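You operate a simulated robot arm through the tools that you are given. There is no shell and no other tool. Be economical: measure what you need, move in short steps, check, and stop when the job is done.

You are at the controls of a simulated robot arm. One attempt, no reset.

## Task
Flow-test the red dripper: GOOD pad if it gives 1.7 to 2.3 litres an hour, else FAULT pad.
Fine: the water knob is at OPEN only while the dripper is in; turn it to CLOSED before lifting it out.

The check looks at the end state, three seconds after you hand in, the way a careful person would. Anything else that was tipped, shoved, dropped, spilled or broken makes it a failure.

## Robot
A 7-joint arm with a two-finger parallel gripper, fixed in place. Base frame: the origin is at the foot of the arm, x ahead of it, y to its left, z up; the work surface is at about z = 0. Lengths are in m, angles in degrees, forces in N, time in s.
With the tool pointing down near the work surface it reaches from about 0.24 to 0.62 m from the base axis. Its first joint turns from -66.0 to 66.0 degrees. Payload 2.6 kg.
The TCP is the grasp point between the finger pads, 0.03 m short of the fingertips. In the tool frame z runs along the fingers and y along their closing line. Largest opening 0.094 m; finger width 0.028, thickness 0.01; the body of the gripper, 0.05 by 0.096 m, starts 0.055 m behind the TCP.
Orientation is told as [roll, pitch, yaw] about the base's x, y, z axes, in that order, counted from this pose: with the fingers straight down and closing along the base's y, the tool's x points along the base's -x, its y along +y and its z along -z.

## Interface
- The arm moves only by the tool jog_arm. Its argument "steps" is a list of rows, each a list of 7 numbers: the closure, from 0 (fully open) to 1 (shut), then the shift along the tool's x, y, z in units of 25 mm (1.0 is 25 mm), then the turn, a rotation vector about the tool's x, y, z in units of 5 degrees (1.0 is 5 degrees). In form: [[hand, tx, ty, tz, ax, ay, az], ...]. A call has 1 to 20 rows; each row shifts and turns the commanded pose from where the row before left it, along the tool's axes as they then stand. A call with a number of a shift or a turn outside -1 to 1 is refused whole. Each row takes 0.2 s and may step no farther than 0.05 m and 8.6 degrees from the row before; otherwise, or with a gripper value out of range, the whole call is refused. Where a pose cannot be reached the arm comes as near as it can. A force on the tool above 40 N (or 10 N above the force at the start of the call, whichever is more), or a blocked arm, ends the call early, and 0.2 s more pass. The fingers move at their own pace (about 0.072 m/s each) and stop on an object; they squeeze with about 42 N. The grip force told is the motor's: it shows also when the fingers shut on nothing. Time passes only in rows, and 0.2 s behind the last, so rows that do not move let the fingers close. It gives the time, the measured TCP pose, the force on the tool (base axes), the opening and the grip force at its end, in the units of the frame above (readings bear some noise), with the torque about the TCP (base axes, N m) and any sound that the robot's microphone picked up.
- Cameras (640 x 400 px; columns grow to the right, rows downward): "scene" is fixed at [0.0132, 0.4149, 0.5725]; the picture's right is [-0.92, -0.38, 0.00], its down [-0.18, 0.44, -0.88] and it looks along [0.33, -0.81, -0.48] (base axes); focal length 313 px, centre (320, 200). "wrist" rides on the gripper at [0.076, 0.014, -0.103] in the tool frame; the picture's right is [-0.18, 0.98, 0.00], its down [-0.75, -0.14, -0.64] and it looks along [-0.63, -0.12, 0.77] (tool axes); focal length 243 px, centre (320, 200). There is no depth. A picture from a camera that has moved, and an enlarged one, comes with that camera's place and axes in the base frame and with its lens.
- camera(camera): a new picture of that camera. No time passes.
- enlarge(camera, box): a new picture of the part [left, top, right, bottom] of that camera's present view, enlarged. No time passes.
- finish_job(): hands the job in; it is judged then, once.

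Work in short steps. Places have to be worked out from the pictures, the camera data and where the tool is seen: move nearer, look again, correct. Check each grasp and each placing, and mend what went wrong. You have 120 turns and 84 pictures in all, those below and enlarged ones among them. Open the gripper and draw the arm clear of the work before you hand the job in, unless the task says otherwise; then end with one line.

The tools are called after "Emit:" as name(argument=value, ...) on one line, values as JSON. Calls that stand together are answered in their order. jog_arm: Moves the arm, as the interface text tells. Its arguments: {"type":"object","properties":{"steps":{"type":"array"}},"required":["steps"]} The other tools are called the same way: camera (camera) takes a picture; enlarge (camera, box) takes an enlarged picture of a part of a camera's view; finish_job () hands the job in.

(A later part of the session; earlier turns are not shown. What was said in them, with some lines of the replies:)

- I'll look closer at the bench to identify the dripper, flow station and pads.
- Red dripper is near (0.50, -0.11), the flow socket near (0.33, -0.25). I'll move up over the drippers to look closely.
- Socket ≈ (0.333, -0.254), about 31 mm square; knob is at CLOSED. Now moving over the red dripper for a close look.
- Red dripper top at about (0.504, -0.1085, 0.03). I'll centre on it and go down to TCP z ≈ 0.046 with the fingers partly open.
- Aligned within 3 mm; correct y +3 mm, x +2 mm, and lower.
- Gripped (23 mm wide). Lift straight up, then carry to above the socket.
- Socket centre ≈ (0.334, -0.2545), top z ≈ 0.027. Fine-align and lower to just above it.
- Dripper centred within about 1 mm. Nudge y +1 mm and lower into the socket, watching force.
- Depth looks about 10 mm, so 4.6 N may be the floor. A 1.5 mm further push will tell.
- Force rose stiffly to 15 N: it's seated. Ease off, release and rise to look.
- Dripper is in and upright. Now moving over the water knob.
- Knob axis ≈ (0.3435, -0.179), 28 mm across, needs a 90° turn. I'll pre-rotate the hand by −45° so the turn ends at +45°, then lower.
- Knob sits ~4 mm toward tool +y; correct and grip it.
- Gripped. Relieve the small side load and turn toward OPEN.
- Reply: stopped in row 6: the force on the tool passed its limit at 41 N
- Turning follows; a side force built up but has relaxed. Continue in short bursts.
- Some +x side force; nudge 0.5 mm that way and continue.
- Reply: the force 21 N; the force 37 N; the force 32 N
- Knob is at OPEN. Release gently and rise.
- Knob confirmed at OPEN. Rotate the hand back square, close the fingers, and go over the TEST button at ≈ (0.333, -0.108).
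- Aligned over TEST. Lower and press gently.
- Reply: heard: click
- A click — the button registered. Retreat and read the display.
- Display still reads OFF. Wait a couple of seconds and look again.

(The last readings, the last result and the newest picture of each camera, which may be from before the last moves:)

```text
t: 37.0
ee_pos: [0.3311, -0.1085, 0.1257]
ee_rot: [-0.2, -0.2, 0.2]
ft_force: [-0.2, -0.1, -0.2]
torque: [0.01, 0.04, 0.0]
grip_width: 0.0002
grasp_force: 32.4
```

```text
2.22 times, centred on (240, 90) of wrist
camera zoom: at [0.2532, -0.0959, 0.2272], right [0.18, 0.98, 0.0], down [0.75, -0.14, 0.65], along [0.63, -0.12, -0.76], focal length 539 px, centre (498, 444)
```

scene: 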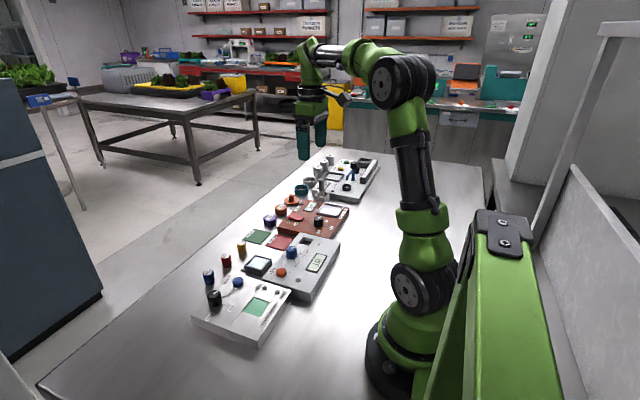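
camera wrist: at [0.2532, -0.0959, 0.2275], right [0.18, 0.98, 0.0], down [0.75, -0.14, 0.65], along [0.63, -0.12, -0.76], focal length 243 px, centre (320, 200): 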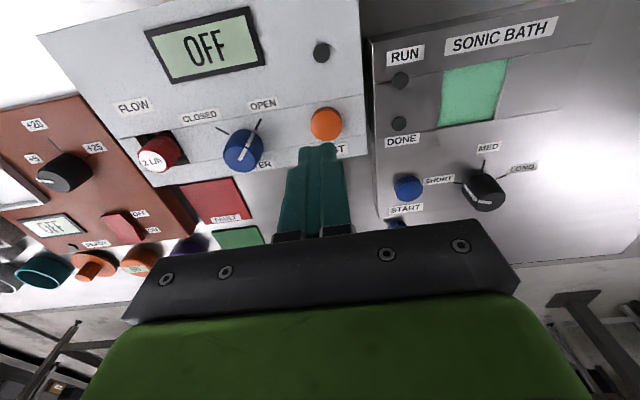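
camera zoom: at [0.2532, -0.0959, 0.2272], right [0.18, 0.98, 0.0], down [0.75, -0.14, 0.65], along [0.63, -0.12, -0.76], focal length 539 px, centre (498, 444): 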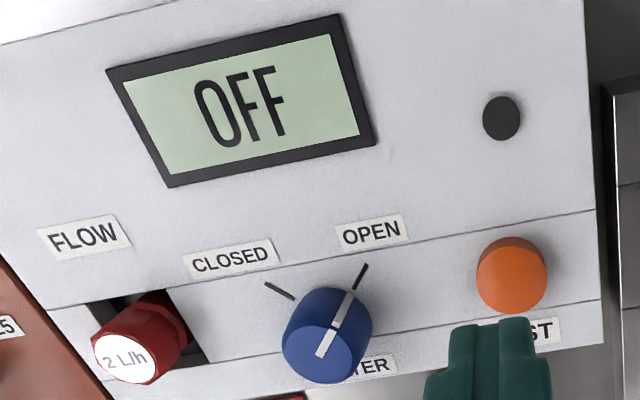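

Try a firmer, longer press: go to the click depth, then further until some force shows, and hold.

Emit:
jog_arm(steps=[[1, 0, 0, 0.9, 0, 0, 0], [1, 0, 0, 0.8, 0, 0, 0], [1, 0, 0, 0.3, 0, 0, 0], [1, 0, 0, 0.2, 0, 0, 0], [1, 0, 0, 0.1, 0, 0, 0], [1, 0, 0, 0, 0, 0, 0]])

Emit:
jog_arm(steps=[[1, 0, 0, 0.06, 0, 0, 0], [1, 0, 0, 0, 0, 0, 0]])

Emit:
enlarge(camera="scene", box=[250, 215, 350, 305])

```text
t: 38.4
ee_pos: [0.3333, -0.108, 0.0696]
ee_rot: [-0.2, -0.2, 0.3]
ft_force: [-0.5, 0.4, 0.6]
torque: [0.02, 0.01, 0.01]
grip_width: 0.0
grasp_force: 33.4
```

```text
t: 39.0
ee_pos: [0.3316, -0.1074, 0.0677]
ee_rot: [-0.3, -0.3, 0.3]
ft_force: [0.5, -0.2, 2.1]
torque: [-0.01, -0.03, -0.04]
grip_width: 0.0
grasp_force: 32.5
heard: click
```

```text
4.44 times, centred on (300, 260) of scene
camera zoom: at [0.0132, 0.4149, 0.5725], right [-0.92, -0.38, 0.0], down [-0.18, 0.44, -0.88], along [0.33, -0.81, -0.48], focal length 1389 px, centre (409, -67)
```

zoom: 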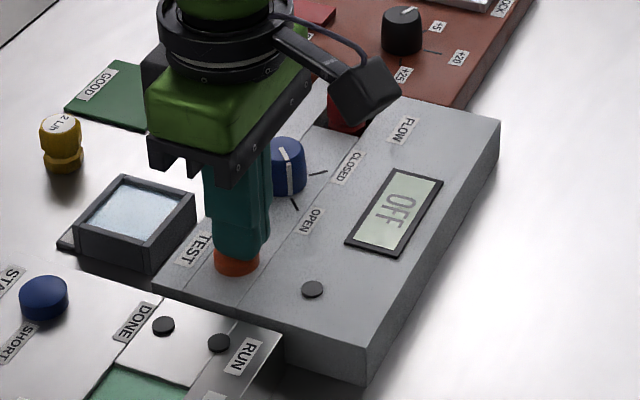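

Emit:
jog_arm(steps=[[1, 0, 0, 0.06, 0, 0, 0], [1, 0, 0, 0.06, 0, 0, 0], [1, 0, 0, 0, 0, 0, 0], [1, 0, 0, 0, 0, 0, 0], [1, 0, 0, 0, 0, 0, 0], [1, 0, 0, 0, 0, 0, 0]])

Emit:
enlarge(camera="scene", box=[250, 215, 350, 305])

```text
t: 40.4
ee_pos: [0.3325, -0.1068, 0.0632]
ee_rot: [-0.1, -0.3, 0.3]
ft_force: [-1.7, -2.5, 11.7]
torque: [-0.03, 0.05, -0.05]
grip_width: 0.0
grasp_force: 32.7
```

```text
4.44 times, centred on (300, 260) of scene
camera zoom: at [0.0132, 0.4149, 0.5725], right [-0.92, -0.38, 0.0], down [-0.18, 0.44, -0.88], along [0.33, -0.81, -0.48], focal length 1389 px, centre (409, -67)
```

zoom: 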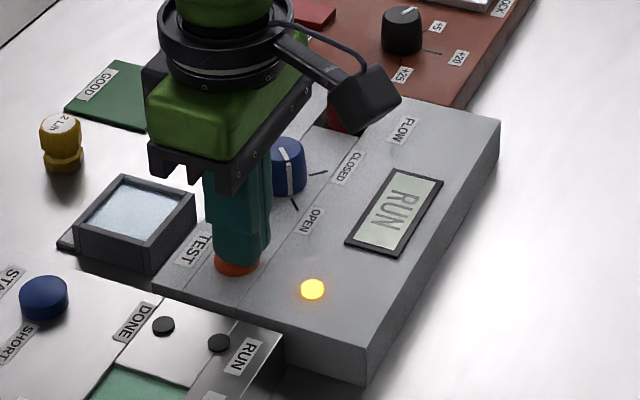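

The test now shows RUN with the lamp lit. Release the button and wait for the result.

Emit:
jog_arm(steps=[[1, 0, 0, -0.5, 0, 0, 0], [1, 0, 0, -0.9, 0, 0, 0], [1, 0, 0, -0.9, 0, 0, 0], [1, 0, 0, 0, 0, 0, 0], [1, 0, 0, 0, 0, 0, 0], [1, 0, 0, 0, 0, 0, 0], [1, 0, 0, 0, 0, 0, 0], [1, 0, 0, 0, 0, 0, 0], [1, 0, 0, 0, 0, 0, 0], [1, 0, 0, 0, 0, 0, 0], [1, 0, 0, 0, 0, 0, 0], [1, 0, 0, 0, 0, 0, 0], [1, 0, 0, 0, 0, 0, 0], [1, 0, 0, 0, 0, 0, 0]])

Emit:
enlarge(camera="wrist", box=[100, 0, 380, 180])

```text
t: 43.4
ee_pos: [0.331, -0.1076, 0.1221]
ee_rot: [-0.2, -0.2, 0.3]
ft_force: [1.2, 0.4, -0.1]
torque: [-0.01, -0.02, 0.0]
grip_width: 0.0001
grasp_force: 32.9
```

```text
2.22 times, centred on (240, 90) of wrist
camera zoom: at [0.2534, -0.0945, 0.224], right [0.18, 0.98, 0.0], down [0.75, -0.14, 0.65], along [0.63, -0.12, -0.76], focal length 539 px, centre (498, 444)
```

zoom: 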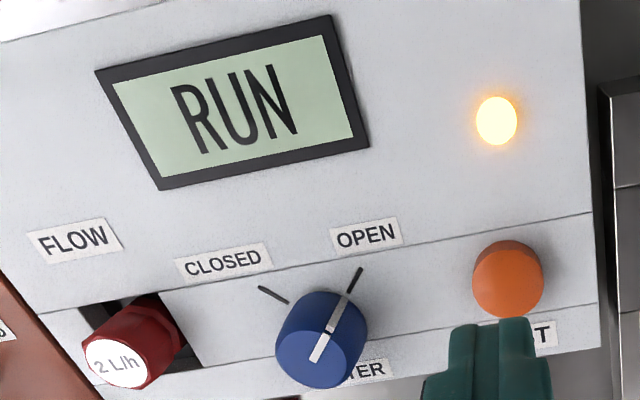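

Still running. Use the waiting time to return above the knob, hand turned to match it.

Emit:
jog_arm(steps=[[0.5, -0.17, -0.96, 0, 0, 0, 0], [0.5, -0.17, -0.96, 0, 0, 0, 0], [0.5, -0.17, -0.96, 0, 0, 0, 0], [0.5, 0, 0, 0, 0, 0, 1], [0.5, 0, 0, 0, 0, 0, 1], [0.5, 0, 0, 0, 0, 0, 1], [0.5, 0, 0, 0, 0, 0, 1], [0.5, 0, 0, 0, 0, 0, 1], [0.5, 0, 0, 0, 0, 0, 1], [0.5, 0, 0, 0, 0, 0, 1], [0.5, 0, 0, 0, 0, 0, 1], [0.5, 0, 0, 0, 0, 0, 1], [0.5, 0, 0, 0, 0, 0, 0], [0.5, 0, 0, 0, 0, 0, 0], [0.5, 0, 0, 0, 0, 0, 0]])

Emit:
enlarge(camera="wrist", box=[160, 0, 480, 200])

```text
t: 46.6
ee_pos: [0.3442, -0.1792, 0.121]
ee_rot: [-0.1, -0.3, -44.7]
ft_force: [-0.1, 0.3, -0.3]
torque: [0.0, -0.04, -0.01]
grip_width: 0.047
grasp_force: 0.1
```

```text
2.00 times, centred on (320, 100) of wrist
camera zoom: at [0.2995, -0.1157, 0.2231], right [0.82, 0.57, 0.0], down [0.43, -0.63, 0.65], along [0.37, -0.53, -0.76], focal length 485 px, centre (320, 400)
```

zoom: 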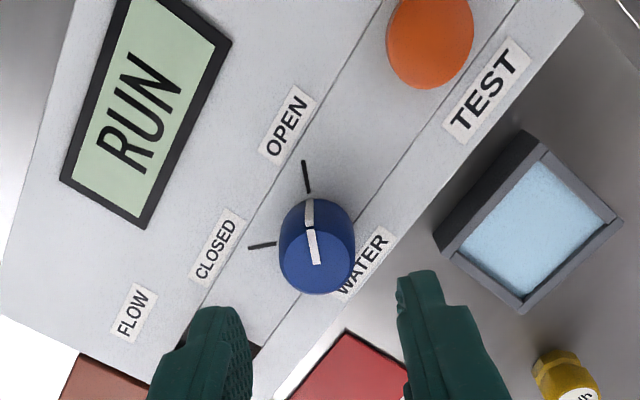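

Emit:
jog_arm(steps=[[0.5, 0, 0, 0, 0, 0, 0], [0.5, 0, 0, 0, 0, 0, 0], [0.5, 0, 0, 0, 0, 0, 0], [0.5, 0, 0, 0, 0, 0, 0], [0.5, 0, 0, 0, 0, 0, 0], [0.5, 0, 0, 0, 0, 0, 0], [0.5, 0, 0, 0, 0, 0, 0], [0.5, 0, 0, 0, 0, 0, 0], [0.5, 0, 0, 0, 0, 0, 0], [0.5, 0, 0, 0, 0, 0, 0], [0.5, 0, 0, 0, 0, 0, 0], [0.5, 0, 0, 0, 0, 0, 0], [0.5, 0, 0, 0, 0, 0, 0], [0.5, 0, 0, 0, 0, 0, 0], [0.5, 0, 0, 0, 0, 0, 0], [0.5, 0, 0, 0, 0, 0, 0], [0.5, 0, 0, 0, 0, 0, 0], [0.5, 0, 0, 0, 0, 0, 0], [0.5, 0, 0, 0, 0, 0, 0], [0.5, 0, 0, 0, 0, 0, 0]])

Emit:
enlarge(camera="wrist", box=[160, 0, 480, 200])

```text
t: 50.8
ee_pos: [0.3442, -0.1796, 0.1214]
ee_rot: [0.0, -0.4, -44.7]
ft_force: [-0.6, 0.5, 0.5]
torque: [-0.04, 0.0, 0.0]
grip_width: 0.0468
grasp_force: 0.1
```

```text
2.00 times, centred on (320, 100) of wrist
camera zoom: at [0.2995, -0.1157, 0.2231], right [0.82, 0.57, 0.0], down [0.43, -0.63, 0.65], along [0.37, -0.53, -0.76], focal length 485 px, centre (320, 400)
```

zoom: 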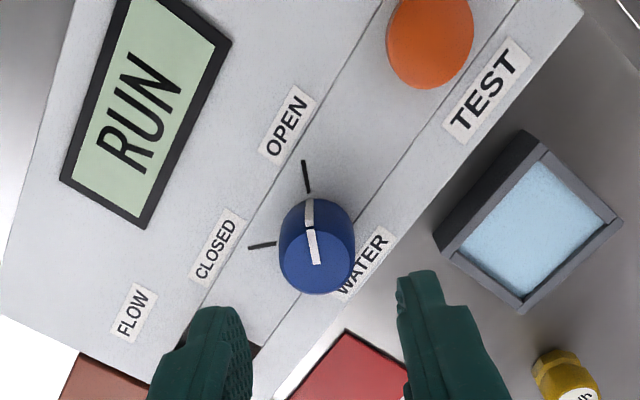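

Still RUN after about 10 s; keep waiting.

Emit:
jog_arm(steps=[[0.5, 0, 0, 0, 0, 0, 0], [0.5, 0, 0, 0, 0, 0, 0], [0.5, 0, 0, 0, 0, 0, 0], [0.5, 0, 0, 0, 0, 0, 0], [0.5, 0, 0, 0, 0, 0, 0], [0.5, 0, 0, 0, 0, 0, 0], [0.5, 0, 0, 0, 0, 0, 0], [0.5, 0, 0, 0, 0, 0, 0], [0.5, 0, 0, 0, 0, 0, 0], [0.5, 0, 0, 0, 0, 0, 0], [0.5, 0, 0, 0, 0, 0, 0], [0.5, 0, 0, 0, 0, 0, 0], [0.5, 0, 0, 0, 0, 0, 0], [0.5, 0, 0, 0, 0, 0, 0], [0.5, 0, 0, 0, 0, 0, 0], [0.5, 0, 0, 0, 0, 0, 0], [0.5, 0, 0, 0, 0, 0, 0], [0.5, 0, 0, 0, 0, 0, 0], [0.5, 0, 0, 0, 0, 0, 0], [0.5, 0, 0, 0, 0, 0, 0]])

Emit:
jog_arm(steps=[[0.5, 0, 0, 0, 0, 0, 0], [0.5, 0, 0, 0, 0, 0, 0], [0.5, 0, 0, 0, 0, 0, 0], [0.5, 0, 0, 0, 0, 0, 0], [0.5, 0, 0, 0, 0, 0, 0], [0.5, 0, 0, 0, 0, 0, 0], [0.5, 0, 0, 0, 0, 0, 0], [0.5, 0, 0, 0, 0, 0, 0], [0.5, 0, 0, 0, 0, 0, 0], [0.5, 0, 0, 0, 0, 0, 0], [0.5, 0, 0, 0, 0, 0, 0], [0.5, 0, 0, 0, 0, 0, 0], [0.5, 0, 0, 0, 0, 0, 0], [0.5, 0, 0, 0, 0, 0, 0], [0.5, 0, 0, 0, 0, 0, 0], [0.5, 0, 0, 0, 0, 0, 0], [0.5, 0, 0, 0, 0, 0, 0], [0.5, 0, 0, 0, 0, 0, 0], [0.5, 0, 0, 0, 0, 0, 0], [0.5, 0, 0, 0, 0, 0, 0]])

Emit:
enlarge(camera="wrist", box=[160, 0, 480, 200])

```text
t: 55.0
ee_pos: [0.3445, -0.1796, 0.1216]
ee_rot: [0.0, -0.4, -44.7]
ft_force: [0.4, 0.3, 0.0]
torque: [0.0, -0.01, 0.01]
grip_width: 0.047
grasp_force: 0.0
```

```text
t: 59.2
ee_pos: [0.3446, -0.1789, 0.1211]
ee_rot: [0.0, -0.3, -44.8]
ft_force: [-0.3, 0.8, -0.3]
torque: [0.02, -0.02, -0.02]
grip_width: 0.0468
grasp_force: 0.1
```

```text
2.00 times, centred on (320, 100) of wrist
camera zoom: at [0.2995, -0.1157, 0.2231], right [0.82, 0.57, 0.0], down [0.43, -0.63, 0.65], along [0.37, -0.53, -0.76], focal length 485 px, centre (320, 400)
```

zoom: 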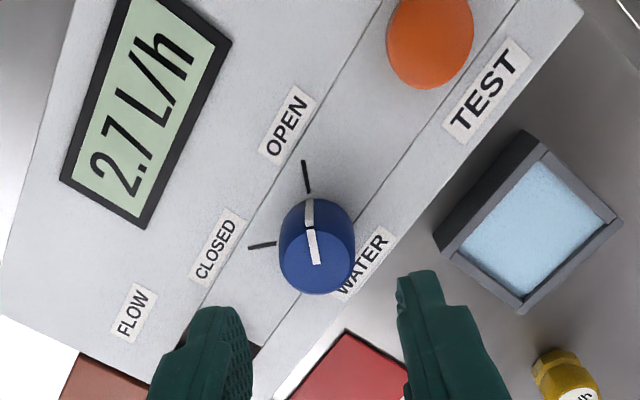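

Reads 2.7 L/h. Enlarge to be sure of the digits and the lamp state.

Emit:
enlarge(camera="wrist", box=[180, 0, 290, 120])

Emit:
enlarge(camera="scene", box=[270, 215, 350, 295])

```text
3.33 times, centred on (235, 60) of wrist
camera zoom: at [0.2995, -0.1157, 0.2231], right [0.82, 0.57, 0.0], down [0.43, -0.63, 0.65], along [0.37, -0.53, -0.76], focal length 809 px, centre (603, 667)
```

zoom: 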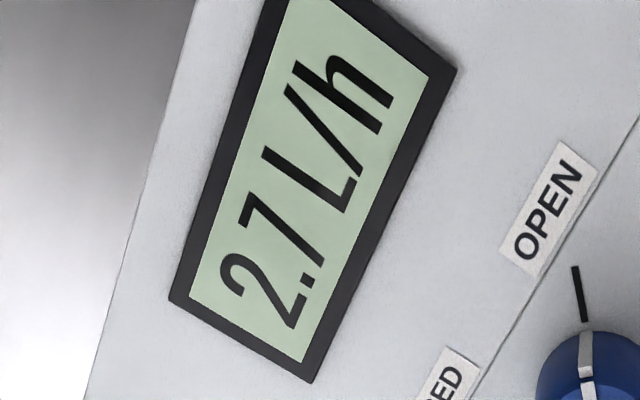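

```text
5.00 times, centred on (310, 255) of scene
camera zoom: at [0.0132, 0.4149, 0.5725], right [-0.92, -0.38, 0.0], down [-0.18, 0.44, -0.88], along [0.33, -0.81, -0.48], focal length 1563 px, centre (370, -75)
```

zoom: 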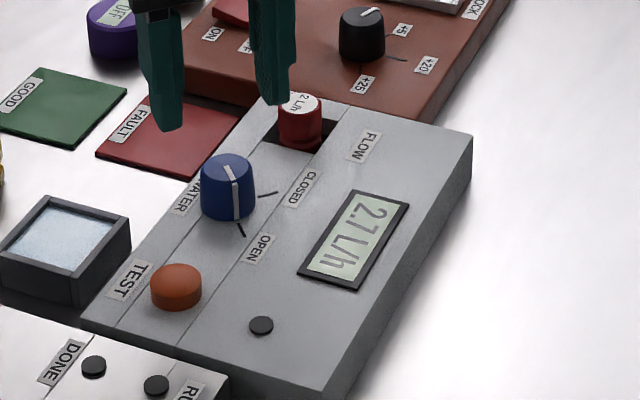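

2.7 L/h, lamp off, test finished → FAULT. Lower onto the knob and grip it.

Emit:
jog_arm(steps=[[0.5, 0, 0, 0.8, 0, 0, 0], [0.5, 0, 0, 0.8, 0, 0, 0], [0.5, 0, 0, 0.68, 0, 0, 0], [0.5, 0, 0, 0, 0, 0, 0]])

Emit:
jog_arm(steps=[[0.8, 0, 0, 0, 0, 0, 0], [0.9, 0, 0, 0, 0, 0, 0], [0.9, 0, 0, 0, 0, 0, 0]])

```text
t: 60.2
ee_pos: [0.3447, -0.1775, 0.0631]
ee_rot: [0.1, -0.3, -44.7]
ft_force: [-0.3, -0.6, -0.1]
torque: [-0.02, 0.0, 0.01]
grip_width: 0.0472
grasp_force: 0.0
```

```text
t: 61.0
ee_pos: [0.3431, -0.1789, 0.0632]
ee_rot: [-0.1, -0.2, -44.8]
ft_force: [-4.9, -6.3, -2.6]
torque: [-0.19, 0.15, 0.02]
grip_width: 0.0293
grasp_force: 45.4
```

Emit:
jog_arm(steps=[[0.9, 0, -0.03, 0, 0, 0, -1], [0.9, 0, 0, 0, 0, 0, -1], [0.9, 0, 0, 0, 0, 0, -1], [0.9, 0, 0, 0, 0, 0, 0]])

```text
t: 62.0
ee_pos: [0.3442, -0.1793, 0.0625]
ee_rot: [0.0, 0.0, -29.6]
ft_force: [0.8, 2.0, -31.5]
torque: [-0.11, -0.23, -0.03]
grip_width: 0.0292
grasp_force: 45.3
```

Emit:
jog_arm(steps=[[0.9, 0, 0, 0.02, 0, 0, 0], [0.9, 0, 0, 0, 0, 0, -1], [0.9, 0, 0, 0, 0, 0, -1], [0.9, 0, 0, 0, 0, 0, 0]])

```text
t: 63.0
ee_pos: [0.3451, -0.1788, 0.0638]
ee_rot: [0.0, -0.1, -19.5]
ft_force: [1.9, 9.3, -28.3]
torque: [0.29, 0.05, -0.02]
grip_width: 0.0292
grasp_force: 44.9
```

Emit:
jog_arm(steps=[[0.9, 0, 0.02, 0.03, 0, 0, 0], [0.9, 0, 0, 0, 0, 0, -1], [0.9, 0, 0, 0, 0, 0, -1], [0.9, 0, 0, 0, 0, 0, 0]])

```text
t: 64.0
ee_pos: [0.3447, -0.1792, 0.0623]
ee_rot: [0.0, -0.1, -9.8]
ft_force: [-12.9, 14.2, 7.3]
torque: [0.39, 0.32, -0.03]
grip_width: 0.0293
grasp_force: 45.1
```

Emit:
jog_arm(steps=[[0.9, 0.03, 0.03, 0, 0, 0, 0], [0.9, 0, 0, 0, 0, 0, -1], [0.9, 0, 0, 0, 0, 0, -1], [0.9, 0, 0, 0, 0, 0, -1], [0.9, 0, 0, 0, 0, 0, 0]])

```text
t: 65.2
ee_pos: [0.3433, -0.1781, 0.0631]
ee_rot: [-0.1, -0.2, 5.4]
ft_force: [-8.7, 13.5, 5.5]
torque: [0.46, -0.3, -0.03]
grip_width: 0.0291
grasp_force: 45.1
```

Emit:
jog_arm(steps=[[0.9, 0.03, 0.04, 0, 0, 0, 0], [0.9, 0, 0, 0, 0, 0, -1], [0.9, 0, 0, 0, 0, 0, -1], [0.9, 0, 0, 0, 0, 0, -1], [0.9, 0, 0, 0, 0, 0, 0]])

```text
t: 66.4
ee_pos: [0.3434, -0.1772, 0.0621]
ee_rot: [-0.4, -0.3, 20.5]
ft_force: [14.0, 3.2, -13.2]
torque: [0.3, -0.84, 0.04]
grip_width: 0.0294
grasp_force: 45.6
```

Emit:
jog_arm(steps=[[0.9, -0.03, 0, 0.01, 0, 0, 0], [0.9, 0, 0, 0, 0, 0, -1], [0.9, 0, 0, 0, 0, 0, -1], [0.9, 0, 0, 0, 0, 0, 0]])

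```text
t: 67.4
ee_pos: [0.3442, -0.177, 0.0627]
ee_rot: [-0.3, -0.2, 30.3]
ft_force: [3.1, 6.3, 10.9]
torque: [0.22, -0.16, -0.01]
grip_width: 0.0293
grasp_force: 44.8
```

Emit:
jog_arm(steps=[[0.9, -0.02, 0.01, 0, 0, 0, -1], [0.9, 0, 0, 0, 0, 0, -1], [0.9, 0, 0, 0, 0, 0, -0.9], [0.9, 0, 0, 0, 0, 0, 0]])

Emit:
enlarge(camera="wrist", box=[240, 80, 400, 230])

```text
t: 68.4
ee_pos: [0.3439, -0.178, 0.0622]
ee_rot: [-0.1, 0.0, 44.8]
ft_force: [-0.6, 0.6, 3.5]
torque: [-0.01, 0.05, 0.02]
grip_width: 0.0294
grasp_force: 44.8
stopped in row 4: the force on the tool passed its limit at 41 N (the readings are from after the stop); the commanded pose is now the measured one
```

```text
2.67 times, centred on (320, 155) of wrist
camera zoom: at [0.2788, -0.2213, 0.1655], right [-0.56, 0.83, 0.0], down [0.63, 0.43, 0.64], along [0.53, 0.36, -0.77], focal length 647 px, centre (320, 320)
```

zoom: 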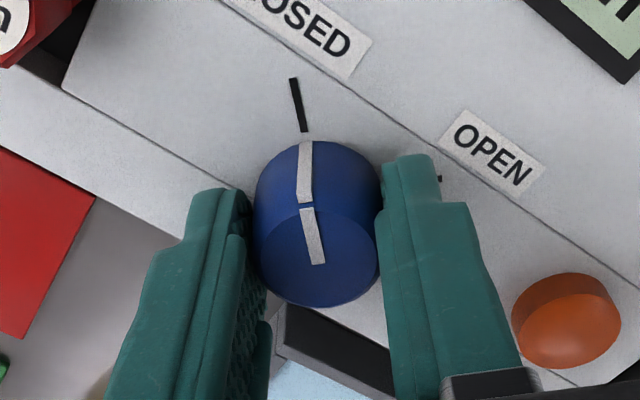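

Knob is at CLOSED, same as the starting view. Release, rise, and square the hand up.

Emit:
jog_arm(steps=[[0.5, 0, 0, 0, 0, 0, 0], [0.5, 0, 0, 0, 0, 0, 0], [0.5, 0, 0, -0.6, 0, 0, 0], [0.5, 0, 0, -0.9, 0, 0, 0], [0.5, 0, 0, -0.9, 0, 0, 0], [0.5, 0, 0, -0.9, 0, 0, 0], [0.5, 0, 0, 0, 0, 0, 1], [0.5, 0, 0, 0, 0, 0, 1], [0.5, 0, 0, 0, 0, 0, 1], [0.5, 0, 0, 0, 0, 0, 1], [0.5, 0, 0, 0, 0, 0, 1], [0.5, 0, 0, 0, 0, 0, 1], [0.5, 0, 0, 0, 0, 0, 1], [0.5, 0, 0, 0, 0, 0, 1], [0.5, 0, 0, 0, 0, 0, 0.96], [0.5, 0, 0, 0, 0, 0, 0]])

Emit:
camera(camera="wrist")

Emit:
enlarge(camera="scene", box=[250, 215, 350, 305])

```text
t: 71.8
ee_pos: [0.3441, -0.1768, 0.1459]
ee_rot: [-0.1, 0.0, -0.2]
ft_force: [-0.1, 0.4, -0.7]
torque: [0.0, 0.0, 0.03]
grip_width: 0.0472
grasp_force: 0.0
```

```text
34 pictures are left
camera wrist: at [0.2675, -0.1633, 0.2477], right [0.19, 0.98, 0.0], down [0.75, -0.14, 0.64], along [0.63, -0.12, -0.77], focal length 243 px, centre (320, 200)
```

wrist: 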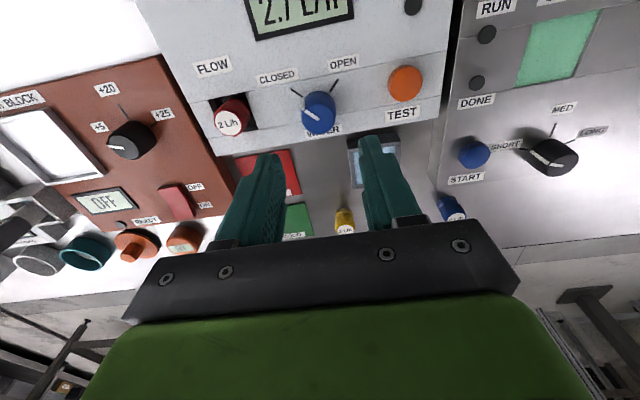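

```text
4.44 times, centred on (300, 260) of scene
camera zoom: at [0.0132, 0.4149, 0.5725], right [-0.92, -0.38, 0.0], down [-0.18, 0.44, -0.88], along [0.33, -0.81, -0.48], focal length 1389 px, centre (409, -67)
```

zoom: 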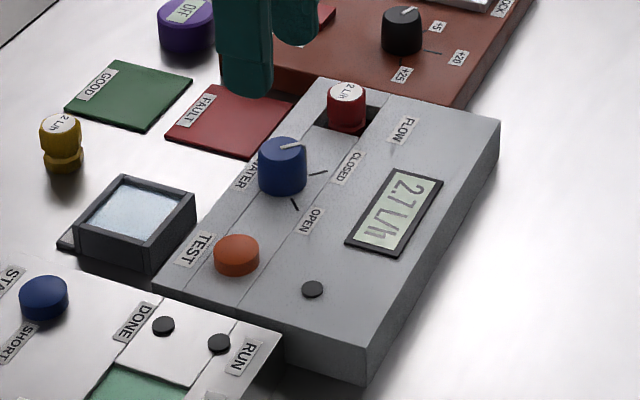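

CLOSED confirmed. Move above the dripper.

Emit:
jog_arm(steps=[[0.5, 0.1, -0.78, 0, 0, 0, 0], [0.5, 0.1, -0.78, 0, 0, 0, 0], [0.5, 0.1, -0.78, 0, 0, 0, 0], [0.5, 0.06, -0.78, 0.3, 0, 0, 0], [0.5, 0, 0, 0.7, 0, 0, 0], [0.5, 0, 0, 0.5, 0, 0, 0], [0.5, 0, 0, 0, 0, 0, 0]])

Emit:
enlarge(camera="wrist", box=[240, 60, 400, 210])

```text
t: 73.4
ee_pos: [0.3327, -0.2555, 0.1079]
ee_rot: [-0.1, 0.0, -0.1]
ft_force: [0.0, -0.3, -0.1]
torque: [0.04, 0.03, 0.0]
grip_width: 0.0471
grasp_force: 0.0
```

```text
2.67 times, centred on (320, 135) of wrist
camera zoom: at [0.2559, -0.2413, 0.2106], right [0.19, 0.98, 0.0], down [0.75, -0.14, 0.64], along [0.63, -0.12, -0.77], focal length 647 px, centre (320, 373)
```

zoom: 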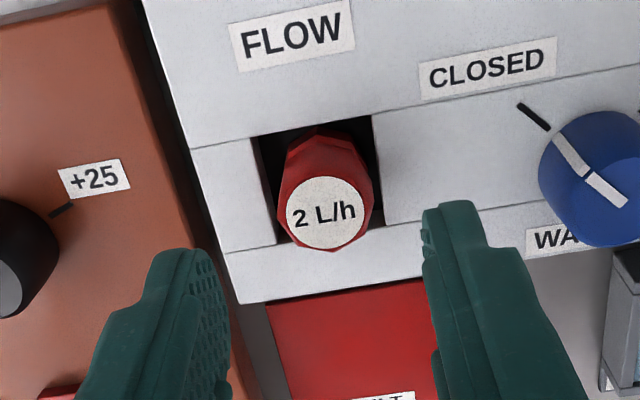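

Aligned. Descend to the same grip height (TCP ≈ 0.065) and close.

Emit:
jog_arm(steps=[[0.5, -0.05, 0.02, 0.7, 0, 0, 0], [0.5, 0, 0, 0.6, 0, 0, 0], [0.5, 0, 0, 0.4, 0, 0, 0], [0.5, 0, 0, 0, 0, 0, 0], [0.9, 0, 0, 0, 0, 0, 0], [0.9, 0, 0, 0, 0, 0, 0], [0.9, 0, 0, 0, 0, 0, 0], [0.9, 0, 0, 0, 0, 0, 0]])

Emit:
enlarge(camera="wrist", box=[240, 80, 400, 230])

```text
t: 75.2
ee_pos: [0.3342, -0.2552, 0.0684]
ee_rot: [-0.2, -0.1, -0.1]
ft_force: [0.1, -0.4, -0.6]
torque: [0.0, 0.01, -0.03]
grip_width: 0.0232
grasp_force: 42.2
```

```text
2.67 times, centred on (320, 155) of wrist
camera zoom: at [0.2577, -0.2416, 0.1697], right [0.19, 0.98, 0.0], down [0.75, -0.14, 0.64], along [0.63, -0.12, -0.77], focal length 647 px, centre (320, 320)
```

zoom: 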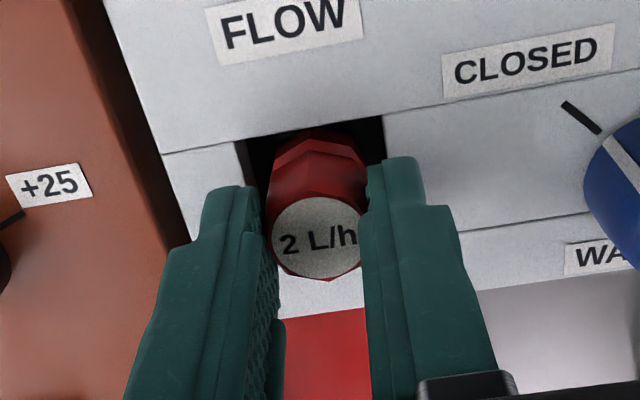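

Gripped. Lift clear and move over the FAULT pad, near (0.42, -0.254).

Emit:
jog_arm(steps=[[0.9, 0, 0, -0.4, 0, 0, 0], [0.9, 0, 0, -0.7, 0, 0, 0], [0.9, 0, 0, -0.9, 0, 0, 0], [0.9, 0, 0, -0.9, 0, 0, 0], [0.9, -0.6, 0, 0, 0, 0, 0], [0.9, -0.7, 0, 0, 0, 0, 0], [0.9, -0.7, 0, 0, 0, 0, 0], [0.9, -0.7, 0, 0, 0, 0, 0], [0.9, -0.75, 0, 0, 0, 0, 0], [0.9, 0, 0, 0, 0, 0, 0]])

Emit:
camera(camera="wrist")

Emit:
enlarge(camera="scene", box=[250, 200, 350, 290])

```text
t: 77.4
ee_pos: [0.4234, -0.2544, 0.1377]
ee_rot: [-0.1, 0.1, -0.1]
ft_force: [1.3, 0.2, -0.1]
torque: [0.02, 0.01, -0.03]
grip_width: 0.0231
grasp_force: 42.1
```

```text
30 pictures are left
camera wrist: at [0.3461, -0.241, 0.2405], right [0.19, 0.98, 0.0], down [0.75, -0.14, 0.64], along [0.63, -0.12, -0.77], focal length 243 px, centre (320, 200)
```

wrist: 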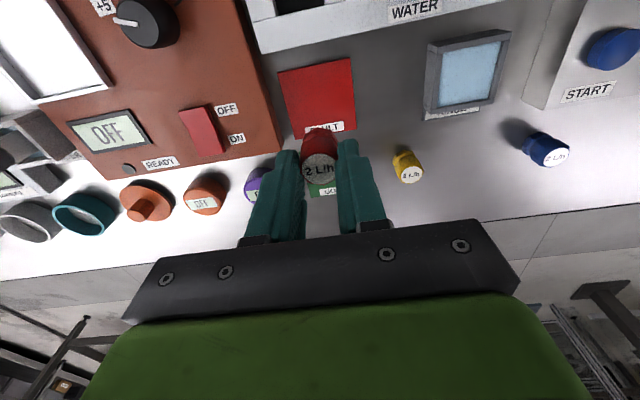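

```text
4.44 times, centred on (300, 245) of scene
camera zoom: at [0.0132, 0.4149, 0.5725], right [-0.92, -0.38, 0.0], down [-0.18, 0.44, -0.88], along [0.33, -0.81, -0.48], focal length 1389 px, centre (409, 0)
```

zoom: 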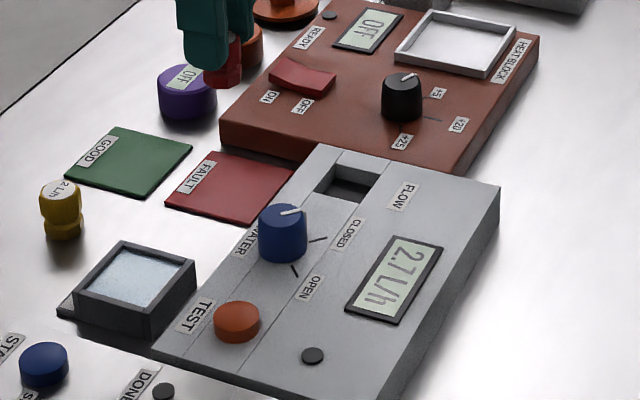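

Pad spans x 0.39–0.452, y -0.287–-0.224; centre is under the tool. Lower to just above it.

Emit:
jog_arm(steps=[[0.9, 0.05, 0.08, 0.8, 0, 0, 0], [0.9, 0, 0, 0.9, 0, 0, 0], [0.9, 0, 0, 0.8, 0, 0, 0], [0.9, 0, 0, 0.5, 0, 0, 0], [0.9, 0, 0, 0, 0, 0, 0]])

Emit:
jog_arm(steps=[[0.9, 0, 0, 0.12, 0, 0, 0], [0.9, 0, 0, 0.08, 0, 0, 0], [0.9, 0, 0, 0, 0, 0, 0]])

Emit:
enlarge(camera="scene", box=[240, 200, 330, 280])

```text
t: 78.6
ee_pos: [0.421, -0.2507, 0.0643]
ee_rot: [-0.2, 0.0, -0.1]
ft_force: [-0.1, -0.1, -0.2]
torque: [0.01, -0.01, 0.01]
grip_width: 0.0234
grasp_force: 42.4
```

```text
t: 79.4
ee_pos: [0.4214, -0.2518, 0.0583]
ee_rot: [-0.1, -0.1, 0.0]
ft_force: [0.1, -0.4, -0.3]
torque: [-0.01, 0.0, -0.01]
grip_width: 0.0232
grasp_force: 41.8
```

```text
5.00 times, centred on (285, 240) of scene
camera zoom: at [0.0132, 0.4149, 0.5725], right [-0.92, -0.38, 0.0], down [-0.18, 0.44, -0.88], along [0.33, -0.81, -0.48], focal length 1563 px, centre (495, 0)
```

zoom: 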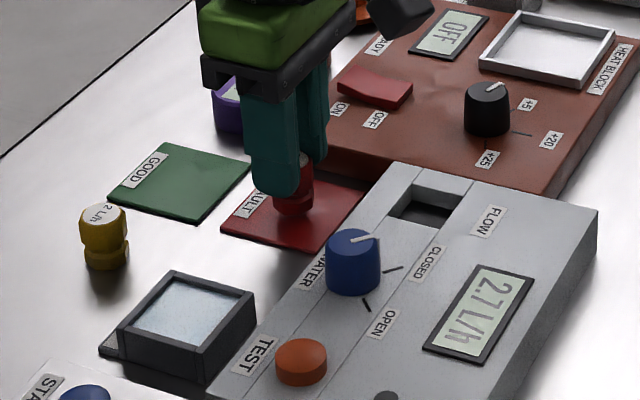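

Nearly down; step until contact force shows.

Emit:
jog_arm(steps=[[0.9, 0, 0, 0.1, 0, 0, 0], [0.9, 0, 0, 0.05, 0, 0, 0], [0.9, 0, 0, 0, 0, 0, 0]])

```text
t: 80.2
ee_pos: [0.4212, -0.2522, 0.0541]
ee_rot: [-0.1, 0.0, -0.1]
ft_force: [0.7, -0.2, -0.5]
torque: [-0.01, 0.0, 0.01]
grip_width: 0.0231
grasp_force: 41.7
```

Emit:
jog_arm(steps=[[0.9, 0, 0, 0.05, 0, 0, 0], [0.9, 0, 0, 0.05, 0, 0, 0], [0.9, 0, 0, 0, 0, 0, 0]])

```text
t: 81.0
ee_pos: [0.4216, -0.254, 0.053]
ee_rot: [-0.2, -0.1, -0.1]
ft_force: [0.6, 0.4, 3.7]
torque: [0.17, 0.01, -0.01]
grip_width: 0.0233
grasp_force: 42.0
```

Contact (3.7 N). Open just enough, and rise straight up.

Emit:
jog_arm(steps=[[0.62, 0, 0, 0, 0, 0, 0], [0.62, 0, 0, 0, 0, 0, 0], [0.62, 0, 0, -0.4, 0, 0, 0], [0.62, 0, 0, -0.8, 0, 0, 0], [0.62, 0, 0, -0.9, 0, 0, 0], [0.62, 0, 0, -0.9, 0, 0, 0], [0.5, 0, 0, -1, 0, 0, 0], [0, 0, 0, -1, 0, 0, 0], [0, 0, 0, -1, 0, 0, 0], [0, 0, 0, 0, 0, 0, 0]])

Emit:
camera(camera="wrist")

Emit:
enlarge(camera="scene", box=[190, 170, 380, 350])

```text
t: 83.2
ee_pos: [0.4214, -0.2511, 0.2055]
ee_rot: [-0.1, -0.1, -0.1]
ft_force: [-0.6, 0.7, 0.1]
torque: [0.0, 0.01, -0.03]
grip_width: 0.0939
grasp_force: 0.2
```

```text
27 pictures are left
camera wrist: at [0.344, -0.2371, 0.308], right [0.19, 0.98, 0.0], down [0.75, -0.14, 0.64], along [0.63, -0.12, -0.77], focal length 243 px, centre (320, 200)
```

wrist: 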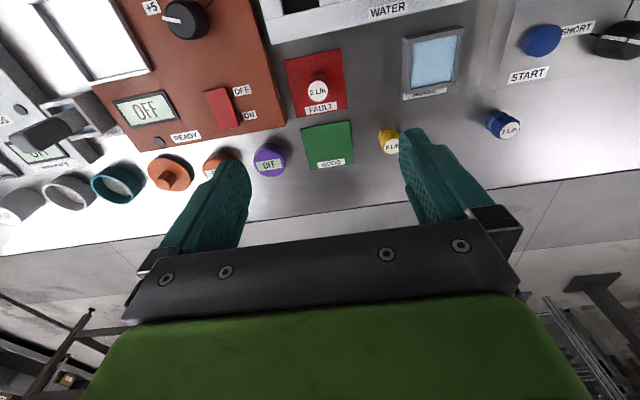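

```text
2.22 times, centred on (285, 260) of scene
camera zoom: at [0.0132, 0.4149, 0.5725], right [-0.92, -0.38, 0.0], down [-0.18, 0.44, -0.88], along [0.33, -0.81, -0.48], focal length 695 px, centre (398, 67)
```

zoom: 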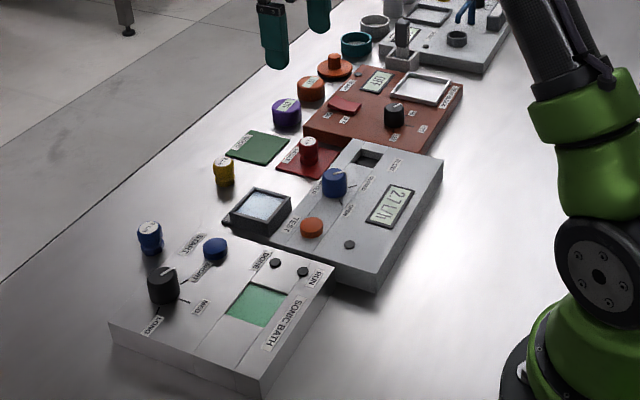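

The dripper stands upright on the FAULT pad, the knob is at CLOSED, nothing else has been disturbed, and the arm is clear and open. Handing in.

Emit:
finish_job()

```text
The job is handed in.
```

The red dripper tested at 2.7 L/h, outside the 1.7 to 2.3 range, so it is on the FAULT pad; I turned the water knob to CLOSED before lifting the dripper out.
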